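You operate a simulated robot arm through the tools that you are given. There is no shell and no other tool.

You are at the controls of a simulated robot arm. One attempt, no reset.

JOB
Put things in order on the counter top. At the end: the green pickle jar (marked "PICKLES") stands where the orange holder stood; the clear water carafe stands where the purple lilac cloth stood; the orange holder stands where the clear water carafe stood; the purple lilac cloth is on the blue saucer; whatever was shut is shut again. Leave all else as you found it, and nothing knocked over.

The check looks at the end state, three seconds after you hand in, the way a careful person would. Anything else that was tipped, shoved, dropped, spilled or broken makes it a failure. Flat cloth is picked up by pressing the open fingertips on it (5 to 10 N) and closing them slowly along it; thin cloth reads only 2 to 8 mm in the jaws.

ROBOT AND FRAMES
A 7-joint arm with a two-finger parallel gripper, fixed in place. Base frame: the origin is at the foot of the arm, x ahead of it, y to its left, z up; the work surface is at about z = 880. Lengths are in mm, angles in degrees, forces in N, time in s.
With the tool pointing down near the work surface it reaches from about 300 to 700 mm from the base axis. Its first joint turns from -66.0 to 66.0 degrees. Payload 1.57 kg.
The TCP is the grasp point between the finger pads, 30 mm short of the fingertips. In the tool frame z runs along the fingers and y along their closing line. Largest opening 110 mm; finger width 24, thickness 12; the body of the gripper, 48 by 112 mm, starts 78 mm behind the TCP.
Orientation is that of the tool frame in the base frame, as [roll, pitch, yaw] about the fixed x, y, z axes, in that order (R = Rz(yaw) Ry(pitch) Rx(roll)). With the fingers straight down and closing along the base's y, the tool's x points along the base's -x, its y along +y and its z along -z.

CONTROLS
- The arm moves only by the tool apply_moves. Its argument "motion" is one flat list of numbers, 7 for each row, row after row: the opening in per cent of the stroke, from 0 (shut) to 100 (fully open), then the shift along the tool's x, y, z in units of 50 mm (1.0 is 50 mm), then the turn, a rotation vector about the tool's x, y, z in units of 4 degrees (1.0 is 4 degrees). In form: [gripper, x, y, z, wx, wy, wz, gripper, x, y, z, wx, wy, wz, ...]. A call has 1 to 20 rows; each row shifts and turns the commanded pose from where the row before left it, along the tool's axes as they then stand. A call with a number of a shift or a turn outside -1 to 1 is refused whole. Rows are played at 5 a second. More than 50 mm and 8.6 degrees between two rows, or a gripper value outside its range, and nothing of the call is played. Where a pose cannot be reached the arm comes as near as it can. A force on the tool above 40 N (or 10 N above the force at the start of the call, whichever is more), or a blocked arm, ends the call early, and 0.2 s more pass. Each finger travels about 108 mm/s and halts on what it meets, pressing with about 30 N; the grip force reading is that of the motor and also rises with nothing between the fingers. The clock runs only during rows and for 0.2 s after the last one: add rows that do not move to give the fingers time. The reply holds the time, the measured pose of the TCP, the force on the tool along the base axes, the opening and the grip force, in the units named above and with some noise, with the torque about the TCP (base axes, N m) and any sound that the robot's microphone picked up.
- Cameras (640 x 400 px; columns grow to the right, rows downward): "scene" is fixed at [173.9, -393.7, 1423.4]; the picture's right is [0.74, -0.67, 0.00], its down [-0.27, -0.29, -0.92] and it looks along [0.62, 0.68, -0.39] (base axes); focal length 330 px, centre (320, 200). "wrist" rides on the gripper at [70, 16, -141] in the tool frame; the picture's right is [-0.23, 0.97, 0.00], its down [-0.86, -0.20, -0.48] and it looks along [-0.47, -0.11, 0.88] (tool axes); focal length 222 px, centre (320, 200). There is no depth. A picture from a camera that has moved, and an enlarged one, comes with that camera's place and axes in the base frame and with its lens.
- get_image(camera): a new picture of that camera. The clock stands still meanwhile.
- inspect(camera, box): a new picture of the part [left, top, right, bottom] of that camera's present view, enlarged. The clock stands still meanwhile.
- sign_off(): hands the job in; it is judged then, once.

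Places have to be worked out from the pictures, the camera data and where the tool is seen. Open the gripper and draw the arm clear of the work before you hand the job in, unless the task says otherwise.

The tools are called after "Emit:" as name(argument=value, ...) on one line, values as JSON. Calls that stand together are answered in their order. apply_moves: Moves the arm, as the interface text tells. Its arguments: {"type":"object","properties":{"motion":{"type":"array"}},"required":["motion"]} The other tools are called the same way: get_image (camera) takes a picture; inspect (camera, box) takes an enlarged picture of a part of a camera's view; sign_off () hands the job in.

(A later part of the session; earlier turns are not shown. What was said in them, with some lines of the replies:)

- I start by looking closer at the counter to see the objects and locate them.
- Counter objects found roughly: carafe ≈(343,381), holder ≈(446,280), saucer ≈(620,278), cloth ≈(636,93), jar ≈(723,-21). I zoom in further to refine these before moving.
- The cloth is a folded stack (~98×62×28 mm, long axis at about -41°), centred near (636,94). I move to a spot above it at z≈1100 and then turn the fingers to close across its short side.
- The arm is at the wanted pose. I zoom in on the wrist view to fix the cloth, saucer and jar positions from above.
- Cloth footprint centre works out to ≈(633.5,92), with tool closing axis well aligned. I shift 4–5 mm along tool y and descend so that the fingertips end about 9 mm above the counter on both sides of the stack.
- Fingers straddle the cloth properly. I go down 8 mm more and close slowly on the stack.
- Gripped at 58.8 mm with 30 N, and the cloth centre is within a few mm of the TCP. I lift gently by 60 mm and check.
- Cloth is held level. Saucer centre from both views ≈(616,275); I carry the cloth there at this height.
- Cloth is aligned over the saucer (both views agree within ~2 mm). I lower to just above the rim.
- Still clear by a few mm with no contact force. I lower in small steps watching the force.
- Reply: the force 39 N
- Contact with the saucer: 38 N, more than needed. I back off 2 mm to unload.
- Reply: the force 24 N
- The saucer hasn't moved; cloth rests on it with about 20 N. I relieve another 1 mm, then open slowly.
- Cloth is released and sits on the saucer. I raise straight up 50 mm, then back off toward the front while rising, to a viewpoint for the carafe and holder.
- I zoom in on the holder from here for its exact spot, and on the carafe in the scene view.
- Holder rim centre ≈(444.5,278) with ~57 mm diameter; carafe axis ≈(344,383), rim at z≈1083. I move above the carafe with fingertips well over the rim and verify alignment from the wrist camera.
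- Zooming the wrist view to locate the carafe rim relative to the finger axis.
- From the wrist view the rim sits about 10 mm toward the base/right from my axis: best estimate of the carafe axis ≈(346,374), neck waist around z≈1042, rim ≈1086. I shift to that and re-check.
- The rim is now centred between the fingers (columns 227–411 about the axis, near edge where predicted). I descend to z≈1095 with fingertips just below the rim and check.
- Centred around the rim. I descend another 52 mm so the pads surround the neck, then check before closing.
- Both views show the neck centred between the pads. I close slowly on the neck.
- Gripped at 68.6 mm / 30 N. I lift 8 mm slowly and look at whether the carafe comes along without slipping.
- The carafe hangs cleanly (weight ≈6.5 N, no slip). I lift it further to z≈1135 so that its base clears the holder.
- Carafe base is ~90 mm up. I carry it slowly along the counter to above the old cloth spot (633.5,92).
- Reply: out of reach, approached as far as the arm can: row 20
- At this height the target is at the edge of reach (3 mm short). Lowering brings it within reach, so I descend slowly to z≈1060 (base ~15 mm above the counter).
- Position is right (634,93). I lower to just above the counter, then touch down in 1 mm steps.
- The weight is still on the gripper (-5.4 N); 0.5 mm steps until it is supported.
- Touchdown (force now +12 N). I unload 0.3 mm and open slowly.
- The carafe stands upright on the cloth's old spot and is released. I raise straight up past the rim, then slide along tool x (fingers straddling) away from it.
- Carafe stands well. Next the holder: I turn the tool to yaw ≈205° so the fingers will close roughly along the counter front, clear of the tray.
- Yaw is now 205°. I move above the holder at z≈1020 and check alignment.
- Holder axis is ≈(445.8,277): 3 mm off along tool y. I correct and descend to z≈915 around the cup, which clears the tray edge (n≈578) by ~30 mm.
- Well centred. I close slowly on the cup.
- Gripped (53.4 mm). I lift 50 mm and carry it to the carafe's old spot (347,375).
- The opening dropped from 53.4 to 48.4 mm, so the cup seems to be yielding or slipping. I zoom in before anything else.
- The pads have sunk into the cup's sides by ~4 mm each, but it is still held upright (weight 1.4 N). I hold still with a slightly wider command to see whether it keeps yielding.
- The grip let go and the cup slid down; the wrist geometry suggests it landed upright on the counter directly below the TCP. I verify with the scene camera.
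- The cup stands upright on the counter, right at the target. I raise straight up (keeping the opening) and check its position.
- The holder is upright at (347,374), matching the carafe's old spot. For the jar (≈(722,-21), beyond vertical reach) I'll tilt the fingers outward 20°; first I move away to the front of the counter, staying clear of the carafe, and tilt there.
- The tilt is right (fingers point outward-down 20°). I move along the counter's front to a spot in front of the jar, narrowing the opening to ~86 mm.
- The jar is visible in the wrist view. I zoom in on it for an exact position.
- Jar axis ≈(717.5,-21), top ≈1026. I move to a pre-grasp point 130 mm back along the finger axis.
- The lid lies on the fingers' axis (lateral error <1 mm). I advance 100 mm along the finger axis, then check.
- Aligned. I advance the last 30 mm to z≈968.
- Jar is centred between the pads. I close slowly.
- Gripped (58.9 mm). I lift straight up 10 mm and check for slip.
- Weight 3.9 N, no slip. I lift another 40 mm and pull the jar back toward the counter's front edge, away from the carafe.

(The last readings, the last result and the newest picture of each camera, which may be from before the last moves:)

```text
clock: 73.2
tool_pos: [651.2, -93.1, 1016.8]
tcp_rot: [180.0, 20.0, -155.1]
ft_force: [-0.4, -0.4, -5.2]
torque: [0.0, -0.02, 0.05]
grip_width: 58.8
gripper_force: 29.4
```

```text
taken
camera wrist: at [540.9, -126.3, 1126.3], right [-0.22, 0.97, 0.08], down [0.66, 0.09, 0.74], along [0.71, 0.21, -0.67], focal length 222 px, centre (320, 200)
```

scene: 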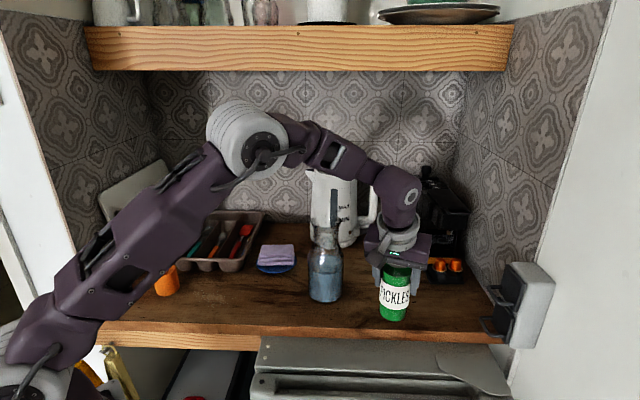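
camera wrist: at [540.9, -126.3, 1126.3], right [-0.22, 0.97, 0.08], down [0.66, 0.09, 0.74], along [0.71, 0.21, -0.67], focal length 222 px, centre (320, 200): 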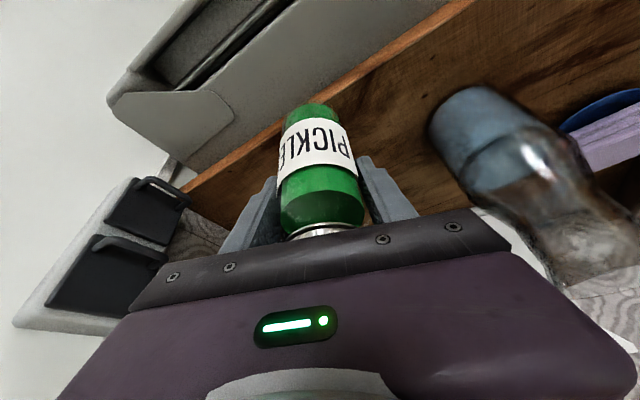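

Held securely. I carry it along the counter front past the carafe to (495,71).

Emit:
apply_moves(motion=[35, 0.062, 0.194, -0.0225, 0, 0, 0, 35, 0.1238, 0.3885, -0.0451, 0, 0, 0, 35, 0.1238, 0.3885, -0.0451, 0, 0, 0, 35, 0.1238, 0.3885, -0.0451, 0, 0, 0, 35, 0.1238, 0.3885, -0.0451, 0, 0, 0, 35, 0.1238, 0.3885, -0.0451, 0, 0, 0, 35, 0.1238, 0.3885, -0.0451, 0, 0, 0, 35, 0.1238, 0.3885, -0.0451, 0, 0, 0, 35, 0.1238, 0.3885, -0.0451, 0, 0, 0, 35, 0.1238, 0.3885, -0.0451, 0, 0, 0, 35, 0.1238, 0.3885, -0.0451, 0, 0, 0, 35, 0.062, 0.194, -0.0225, 0, 0, 0, 35, 0, 0, 0, 0, 0, 0])

Emit:
get_image(camera="scene")

Emit:
get_image(camera="wrist")

```text
clock: 76.0
tool_pos: [495.1, 70.3, 1018.8]
tcp_rot: [179.9, 20.0, -155.0]
ft_force: [0.4, 0.9, -4.2]
torque: [-0.02, 0.02, 0.02]
grip_width: 59.0
gripper_force: 30.3
```

```text
taken
```

scene: 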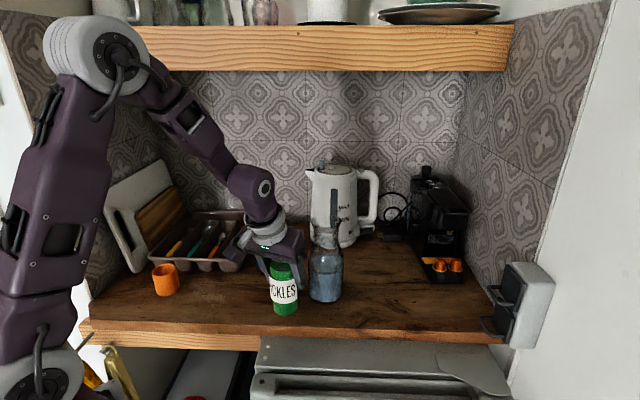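

```text
taken
camera wrist: at [384.7, 36.7, 1128.3], right [-0.22, 0.97, 0.08], down [0.66, 0.09, 0.74], along [0.72, 0.21, -0.67], focal length 222 px, centre (320, 200)
```

wrist: 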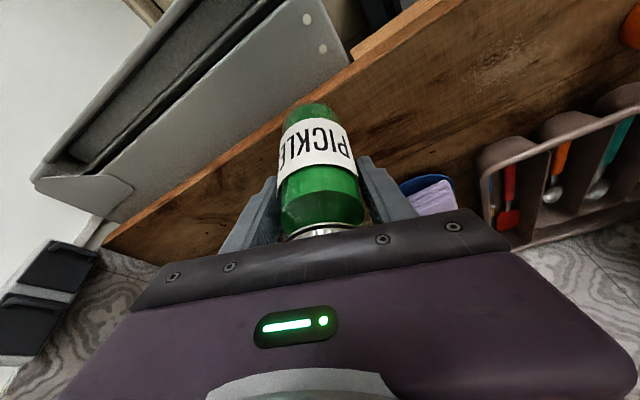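

Now I bring it over the holder's old spot (446,277), still 50 mm up.

Emit:
apply_moves(motion=[35, -0.0355, 0.189, 0.013, 0, 0, 0, 35, -0.0711, 0.3775, 0.0259, 0, 0, 0, 35, -0.0711, 0.3775, 0.0259, 0, 0, 0, 35, -0.0711, 0.3775, 0.0259, 0, 0, 0, 35, -0.0711, 0.3775, 0.0259, 0, 0, 0, 35, -0.0711, 0.3775, 0.0259, 0, 0, 0, 35, -0.0711, 0.3775, 0.0259, 0, 0, 0, 35, -0.0711, 0.3775, 0.0259, 0, 0, 0, 35, -0.0711, 0.3775, 0.0259, 0, 0, 0, 35, -0.0711, 0.3775, 0.0259, 0, 0, 0, 35, -0.0711, 0.3775, 0.0259, 0, 0, 0, 35, -0.0355, 0.189, 0.013, 0, 0, 0, 35, 0, 0, 0, 0, 0, 0])

Emit:
get_image(camera="scene")

Emit:
get_image(camera="wrist")

```text
clock: 78.8
tool_pos: [445.8, 277.0, 1017.9]
tcp_rot: [-180.0, 20.0, -155.0]
ft_force: [0.8, -0.4, -4.9]
torque: [0.01, 0.0, 0.0]
grip_width: 58.9
gripper_force: 30.5
```

```text
taken
```

scene: 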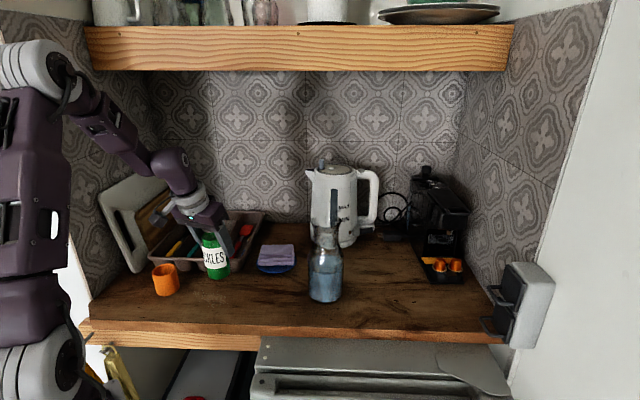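

```text
taken
camera wrist: at [335.6, 243.9, 1127.9], right [-0.22, 0.97, 0.08], down [0.66, 0.09, 0.74], along [0.72, 0.21, -0.67], focal length 222 px, centre (320, 200)
```

wrist: 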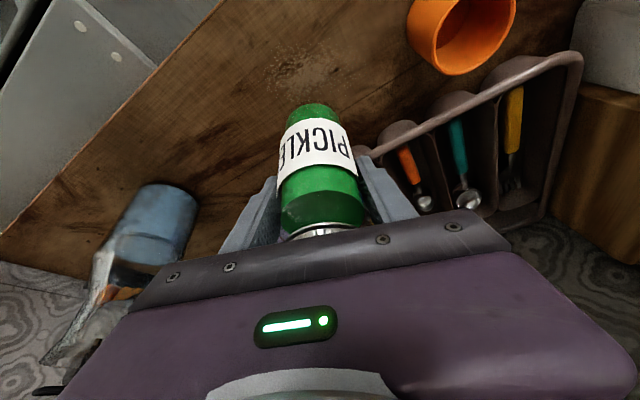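

Over the spot. I lower vertically 46 mm, then finish in small steps.

Emit:
apply_moves(motion=[35, 0.0684, 0, 0.188, 0, 0, 0, 35, 0.0684, 0, 0.188, 0, 0, 0, 35, 0.0684, 0, 0.188, 0, 0, 0, 35, 0.0684, 0, 0.188, 0, 0, 0, 35, 0.041, 0, 0.1128, 0, 0, 0, 35, 0, 0, 0, 0, 0, 0, 35, 0, 0, 0, 0, 0, 0])

Emit:
inspect(camera="scene", box=[140, 200, 300, 310])

```text
clock: 80.4
tool_pos: [446.0, 277.7, 971.2]
tcp_rot: [179.9, 20.0, -155.1]
ft_force: [-0.4, -0.3, -4.5]
torque: [0.03, -0.01, -0.04]
grip_width: 58.9
gripper_force: 30.0
```

```text
3.64 times, centred on (220, 255) of scene
camera zoom: at [174.0, -393.7, 1423.4], right [0.74, -0.67, 0.0], down [-0.27, -0.29, -0.92], along [0.62, 0.68, -0.39], focal length 1199 px, centre (684, 0)
```

zoom: 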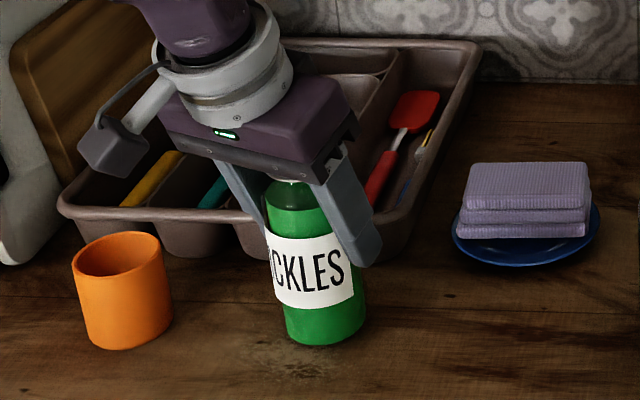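

About 4 mm to go. I lower 2.5 mm then read the force.

Emit:
apply_moves(motion=[35, 0.0068, 0, 0.0188, 0, 0, 0, 35, 0.0068, 0, 0.0188, 0, 0, 0, 35, 0.0034, 0, 0.0094, 0, 0, 0, 35, 0, 0, 0, 0, 0, 0])

```text
clock: 81.4
tool_pos: [445.8, 277.0, 970.5]
tcp_rot: [180.0, 20.0, -154.9]
ft_force: [0.2, 0.3, -5.0]
torque: [-0.02, 0.01, 0.02]
grip_width: 58.9
gripper_force: 30.2
```

Emit:
apply_moves(motion=[35, 0.0068, 0, 0.0188, 0, 0, 0, 35, 0.0034, 0, 0.0094, 0, 0, 0, 35, 0, 0, 0, 0, 0, 0])

```text
clock: 82.2
tool_pos: [445.4, 277.8, 967.8]
tcp_rot: [180.0, 19.9, -155.0]
ft_force: [0.4, 0.0, -4.5]
torque: [0.0, 0.03, 0.0]
grip_width: 59.0
gripper_force: 29.5
```

Still hanging freely (-4.5 N). Another small step down of 0.8 mm.

Emit:
apply_moves(motion=[35, 0.0027, 0, 0.0075, 0, 0, 0, 35, 0.0027, 0, 0.0075, 0, 0, 0, 35, 0, 0, 0, 0, 0, 0])

```text
clock: 83.0
tool_pos: [446.1, 278.2, 968.1]
tcp_rot: [-180.0, 20.1, -155.0]
ft_force: [-1.1, -0.8, 0.7]
torque: [0.09, 0.09, 0.05]
grip_width: 59.3
gripper_force: 30.2
```

Weight is now taken by the counter. I open slowly to ~80 mm.

Emit:
apply_moves(motion=[46, 0, 0, 0, 0, 0, 0, 50, 0, 0, 0, 0, 0, 0, 52, 0, 0, 0, 0, 0, 0, 54, 0, 0, 0, 0, 0, 0, 56, 0, 0, 0, 0, 0, 0, 58, 0, 0, 0, 0, 0, 0, 61, 0, 0, 0, 0, 0, 0, 65, 0, 0, 0, 0, 0, 0, 70, 0, 0, 0, 0, 0, 0, 74, 0, 0, 0, 0, 0, 0, 74, 0, 0, 0, 0, 0, 0])

Emit:
get_image(camera="wrist")

Emit:
inspect(camera="scene", box=[140, 200, 300, 310])

```text
clock: 85.4
tool_pos: [445.7, 276.6, 966.9]
tcp_rot: [-179.9, 20.0, -155.0]
ft_force: [-0.4, -0.2, 0.0]
torque: [-0.05, 0.0, 0.0]
grip_width: 81.3
gripper_force: 0.2
```

```text
taken
camera wrist: at [335.9, 243.1, 1076.8], right [-0.22, 0.97, 0.08], down [0.66, 0.09, 0.74], along [0.71, 0.21, -0.67], focal length 222 px, centre (320, 200)
```

wrist: 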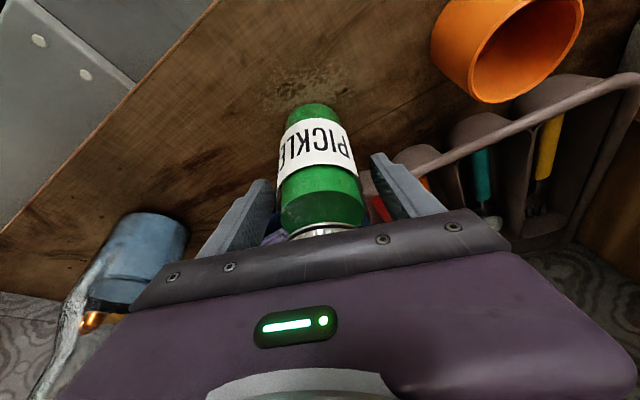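

```text
3.64 times, centred on (220, 255) of scene
camera zoom: at [173.9, -393.8, 1423.4], right [0.74, -0.67, 0.0], down [-0.27, -0.29, -0.92], along [0.62, 0.68, -0.39], focal length 1199 px, centre (684, 0)
```

zoom: 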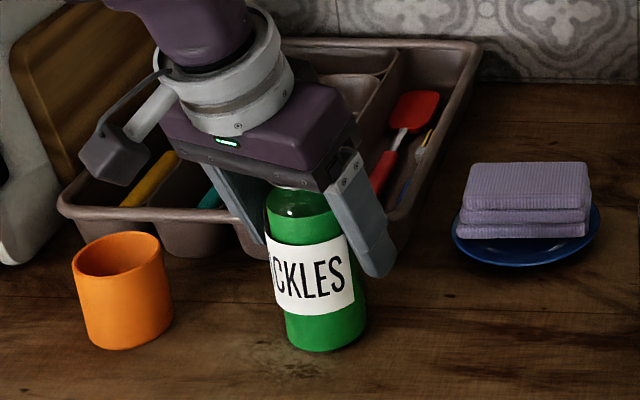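

Jar is standing free. I retreat back along the finger axis, fingers straddling the lid.

Emit:
apply_moves(motion=[74, 0, 0, -0.2, 0, 0, 0, 74, 0, 0, -0.4, 0, 0, 0, 74, 0, 0, -0.5, 0, 0, 0, 74, 0, 0, -0.5, 0, 0, 0, 74, 0, 0, -0.5, 0, 0, 0, 74, 0, 0, -0.5, 0, 0, 0, 74, 0, 0, 0, 0, 0, 0])

Emit:
get_image(camera="wrist")

Emit:
get_image(camera="scene")

```text
clock: 87.0
tool_pos: [404.1, 257.4, 1091.0]
tcp_rot: [180.0, 20.0, -155.2]
ft_force: [-0.4, 0.0, 0.2]
torque: [-0.01, 0.02, 0.0]
grip_width: 81.1
gripper_force: 0.0
```

```text
taken
camera wrist: at [294.8, 224.1, 1200.6], right [-0.22, 0.97, 0.08], down [0.66, 0.09, 0.74], along [0.72, 0.21, -0.67], focal length 222 px, centre (320, 200)
```

wrist: 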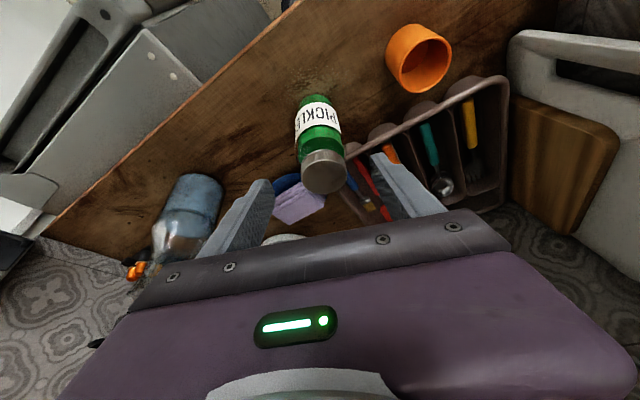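

```text
taken
```

scene: 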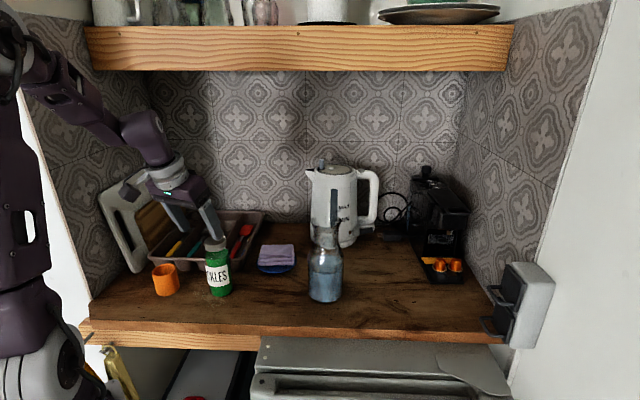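

All items stand in place. I draw the arm up and back, untilt it, and open the gripper.

Emit:
apply_moves(motion=[74, 0, 0, -0.5, 0, 0, 0, 74, 0, 0, -0.5, 0, 0, 0, 74, 0, 0, -0.5, 0, 0, 0, 74, 0, 0, -0.5, 0, 0, 0, 80, 0, 0, 0, 0, 1, 0, 85, 0, 0, 0, 0, 1, 0, 90, 0, 0, 0, 0, 1, 0, 95, 0, 0, 0, 0, 1, 0, 100, 0, 0, 0, 0, 1, 0, 100, 0, 0, 0, 0, 0, 0, 100, 0, 0, 0, 0, 0, 0])

Emit:
get_image(camera="scene")

Emit:
get_image(camera="wrist")

Emit:
inspect(camera="scene", box=[80, 180, 320, 330])

Emit:
inspect(camera="scene", box=[240, 180, 480, 330])

```text
clock: 89.4
tool_pos: [375.1, 243.4, 1183.6]
tcp_rot: [180.0, 0.0, -155.0]
ft_force: [0.2, -0.2, -0.2]
torque: [0.01, 0.01, 0.02]
grip_width: 110.0
gripper_force: 0.0
```

```text
taken
```

scene: 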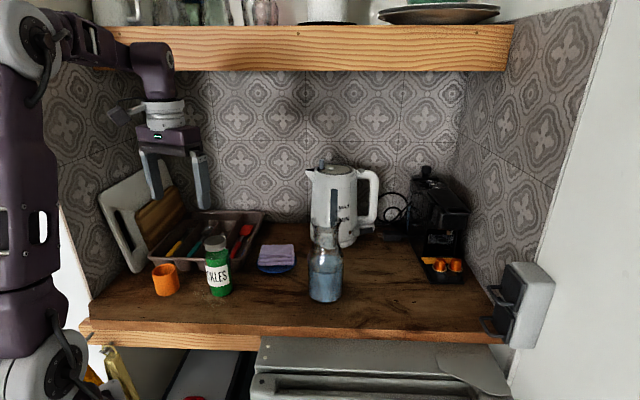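

```text
taken
camera wrist: at [304.8, 229.3, 1325.6], right [-0.21, 0.98, 0.0], down [0.86, 0.18, 0.48], along [0.47, 0.1, -0.88], focal length 222 px, centre (320, 200)
```

wrist: 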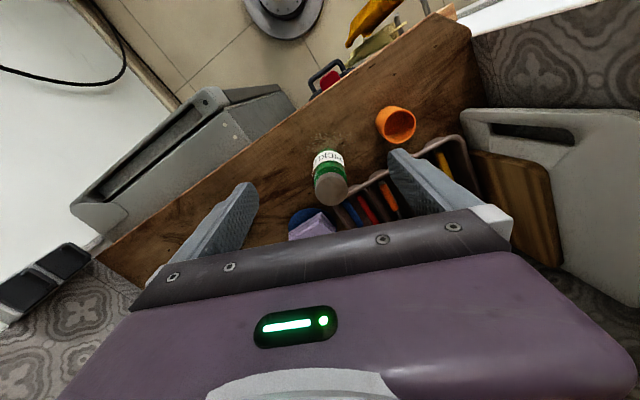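

```text
2.67 times, centred on (200, 255) of scene
camera zoom: at [173.9, -393.7, 1423.4], right [0.74, -0.67, 0.0], down [-0.27, -0.29, -0.92], along [0.62, 0.68, -0.39], focal length 879 px, centre (640, 53)
```

zoom: 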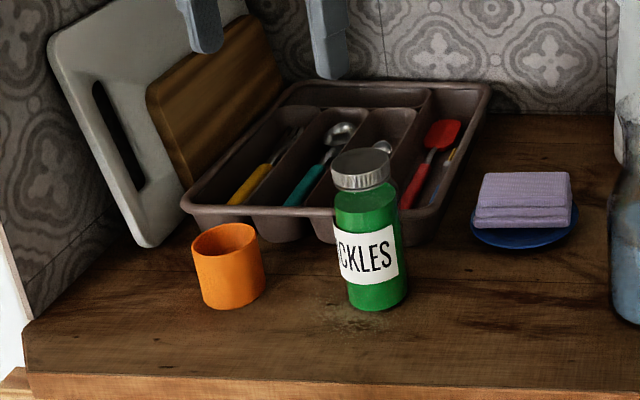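

```text
2.67 times, centred on (360, 255) of scene
camera zoom: at [173.9, -393.7, 1423.4], right [0.74, -0.67, 0.0], down [-0.27, -0.29, -0.92], along [0.62, 0.68, -0.39], focal length 879 px, centre (213, 53)
```

zoom: 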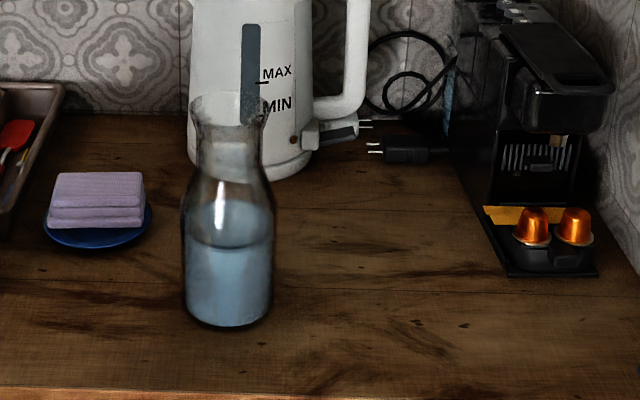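

All four items are in place: the jar is on the holder's spot, the holder on the carafe's spot, the carafe on the cloth's spot and the cloth on the saucer. Everything stands upright, nothing else has moved, and nothing was opened. The gripper is open and the arm is clear, so I hand the job in.

Emit:
sign_off()

```text
The job is handed in.
```

The job is handed in, and the last pictures show everything where you asked for it, with nothing knocked over:

- **Purple cloth:** it lies on the blue saucer, which shifted by no more than about 1 mm when the cloth was set down.
- **Water carafe:** it stands where the cloth was, within a few millimetres.
- **Orange holder:** it stands where the carafe was, within a few millimetres.
- **Pickle jar:** it stands where the holder was, and its base lines up with the holder's old one in the pictures.

**Holder dropped:** I eased the grip while carrying the holder and it slipped out, falling about 50 mm onto its target spot. It landed upright and I could see no damage.

Nothing had to be opened, so nothing needed shutting. The gripper is open and the arm is clear of the counter.
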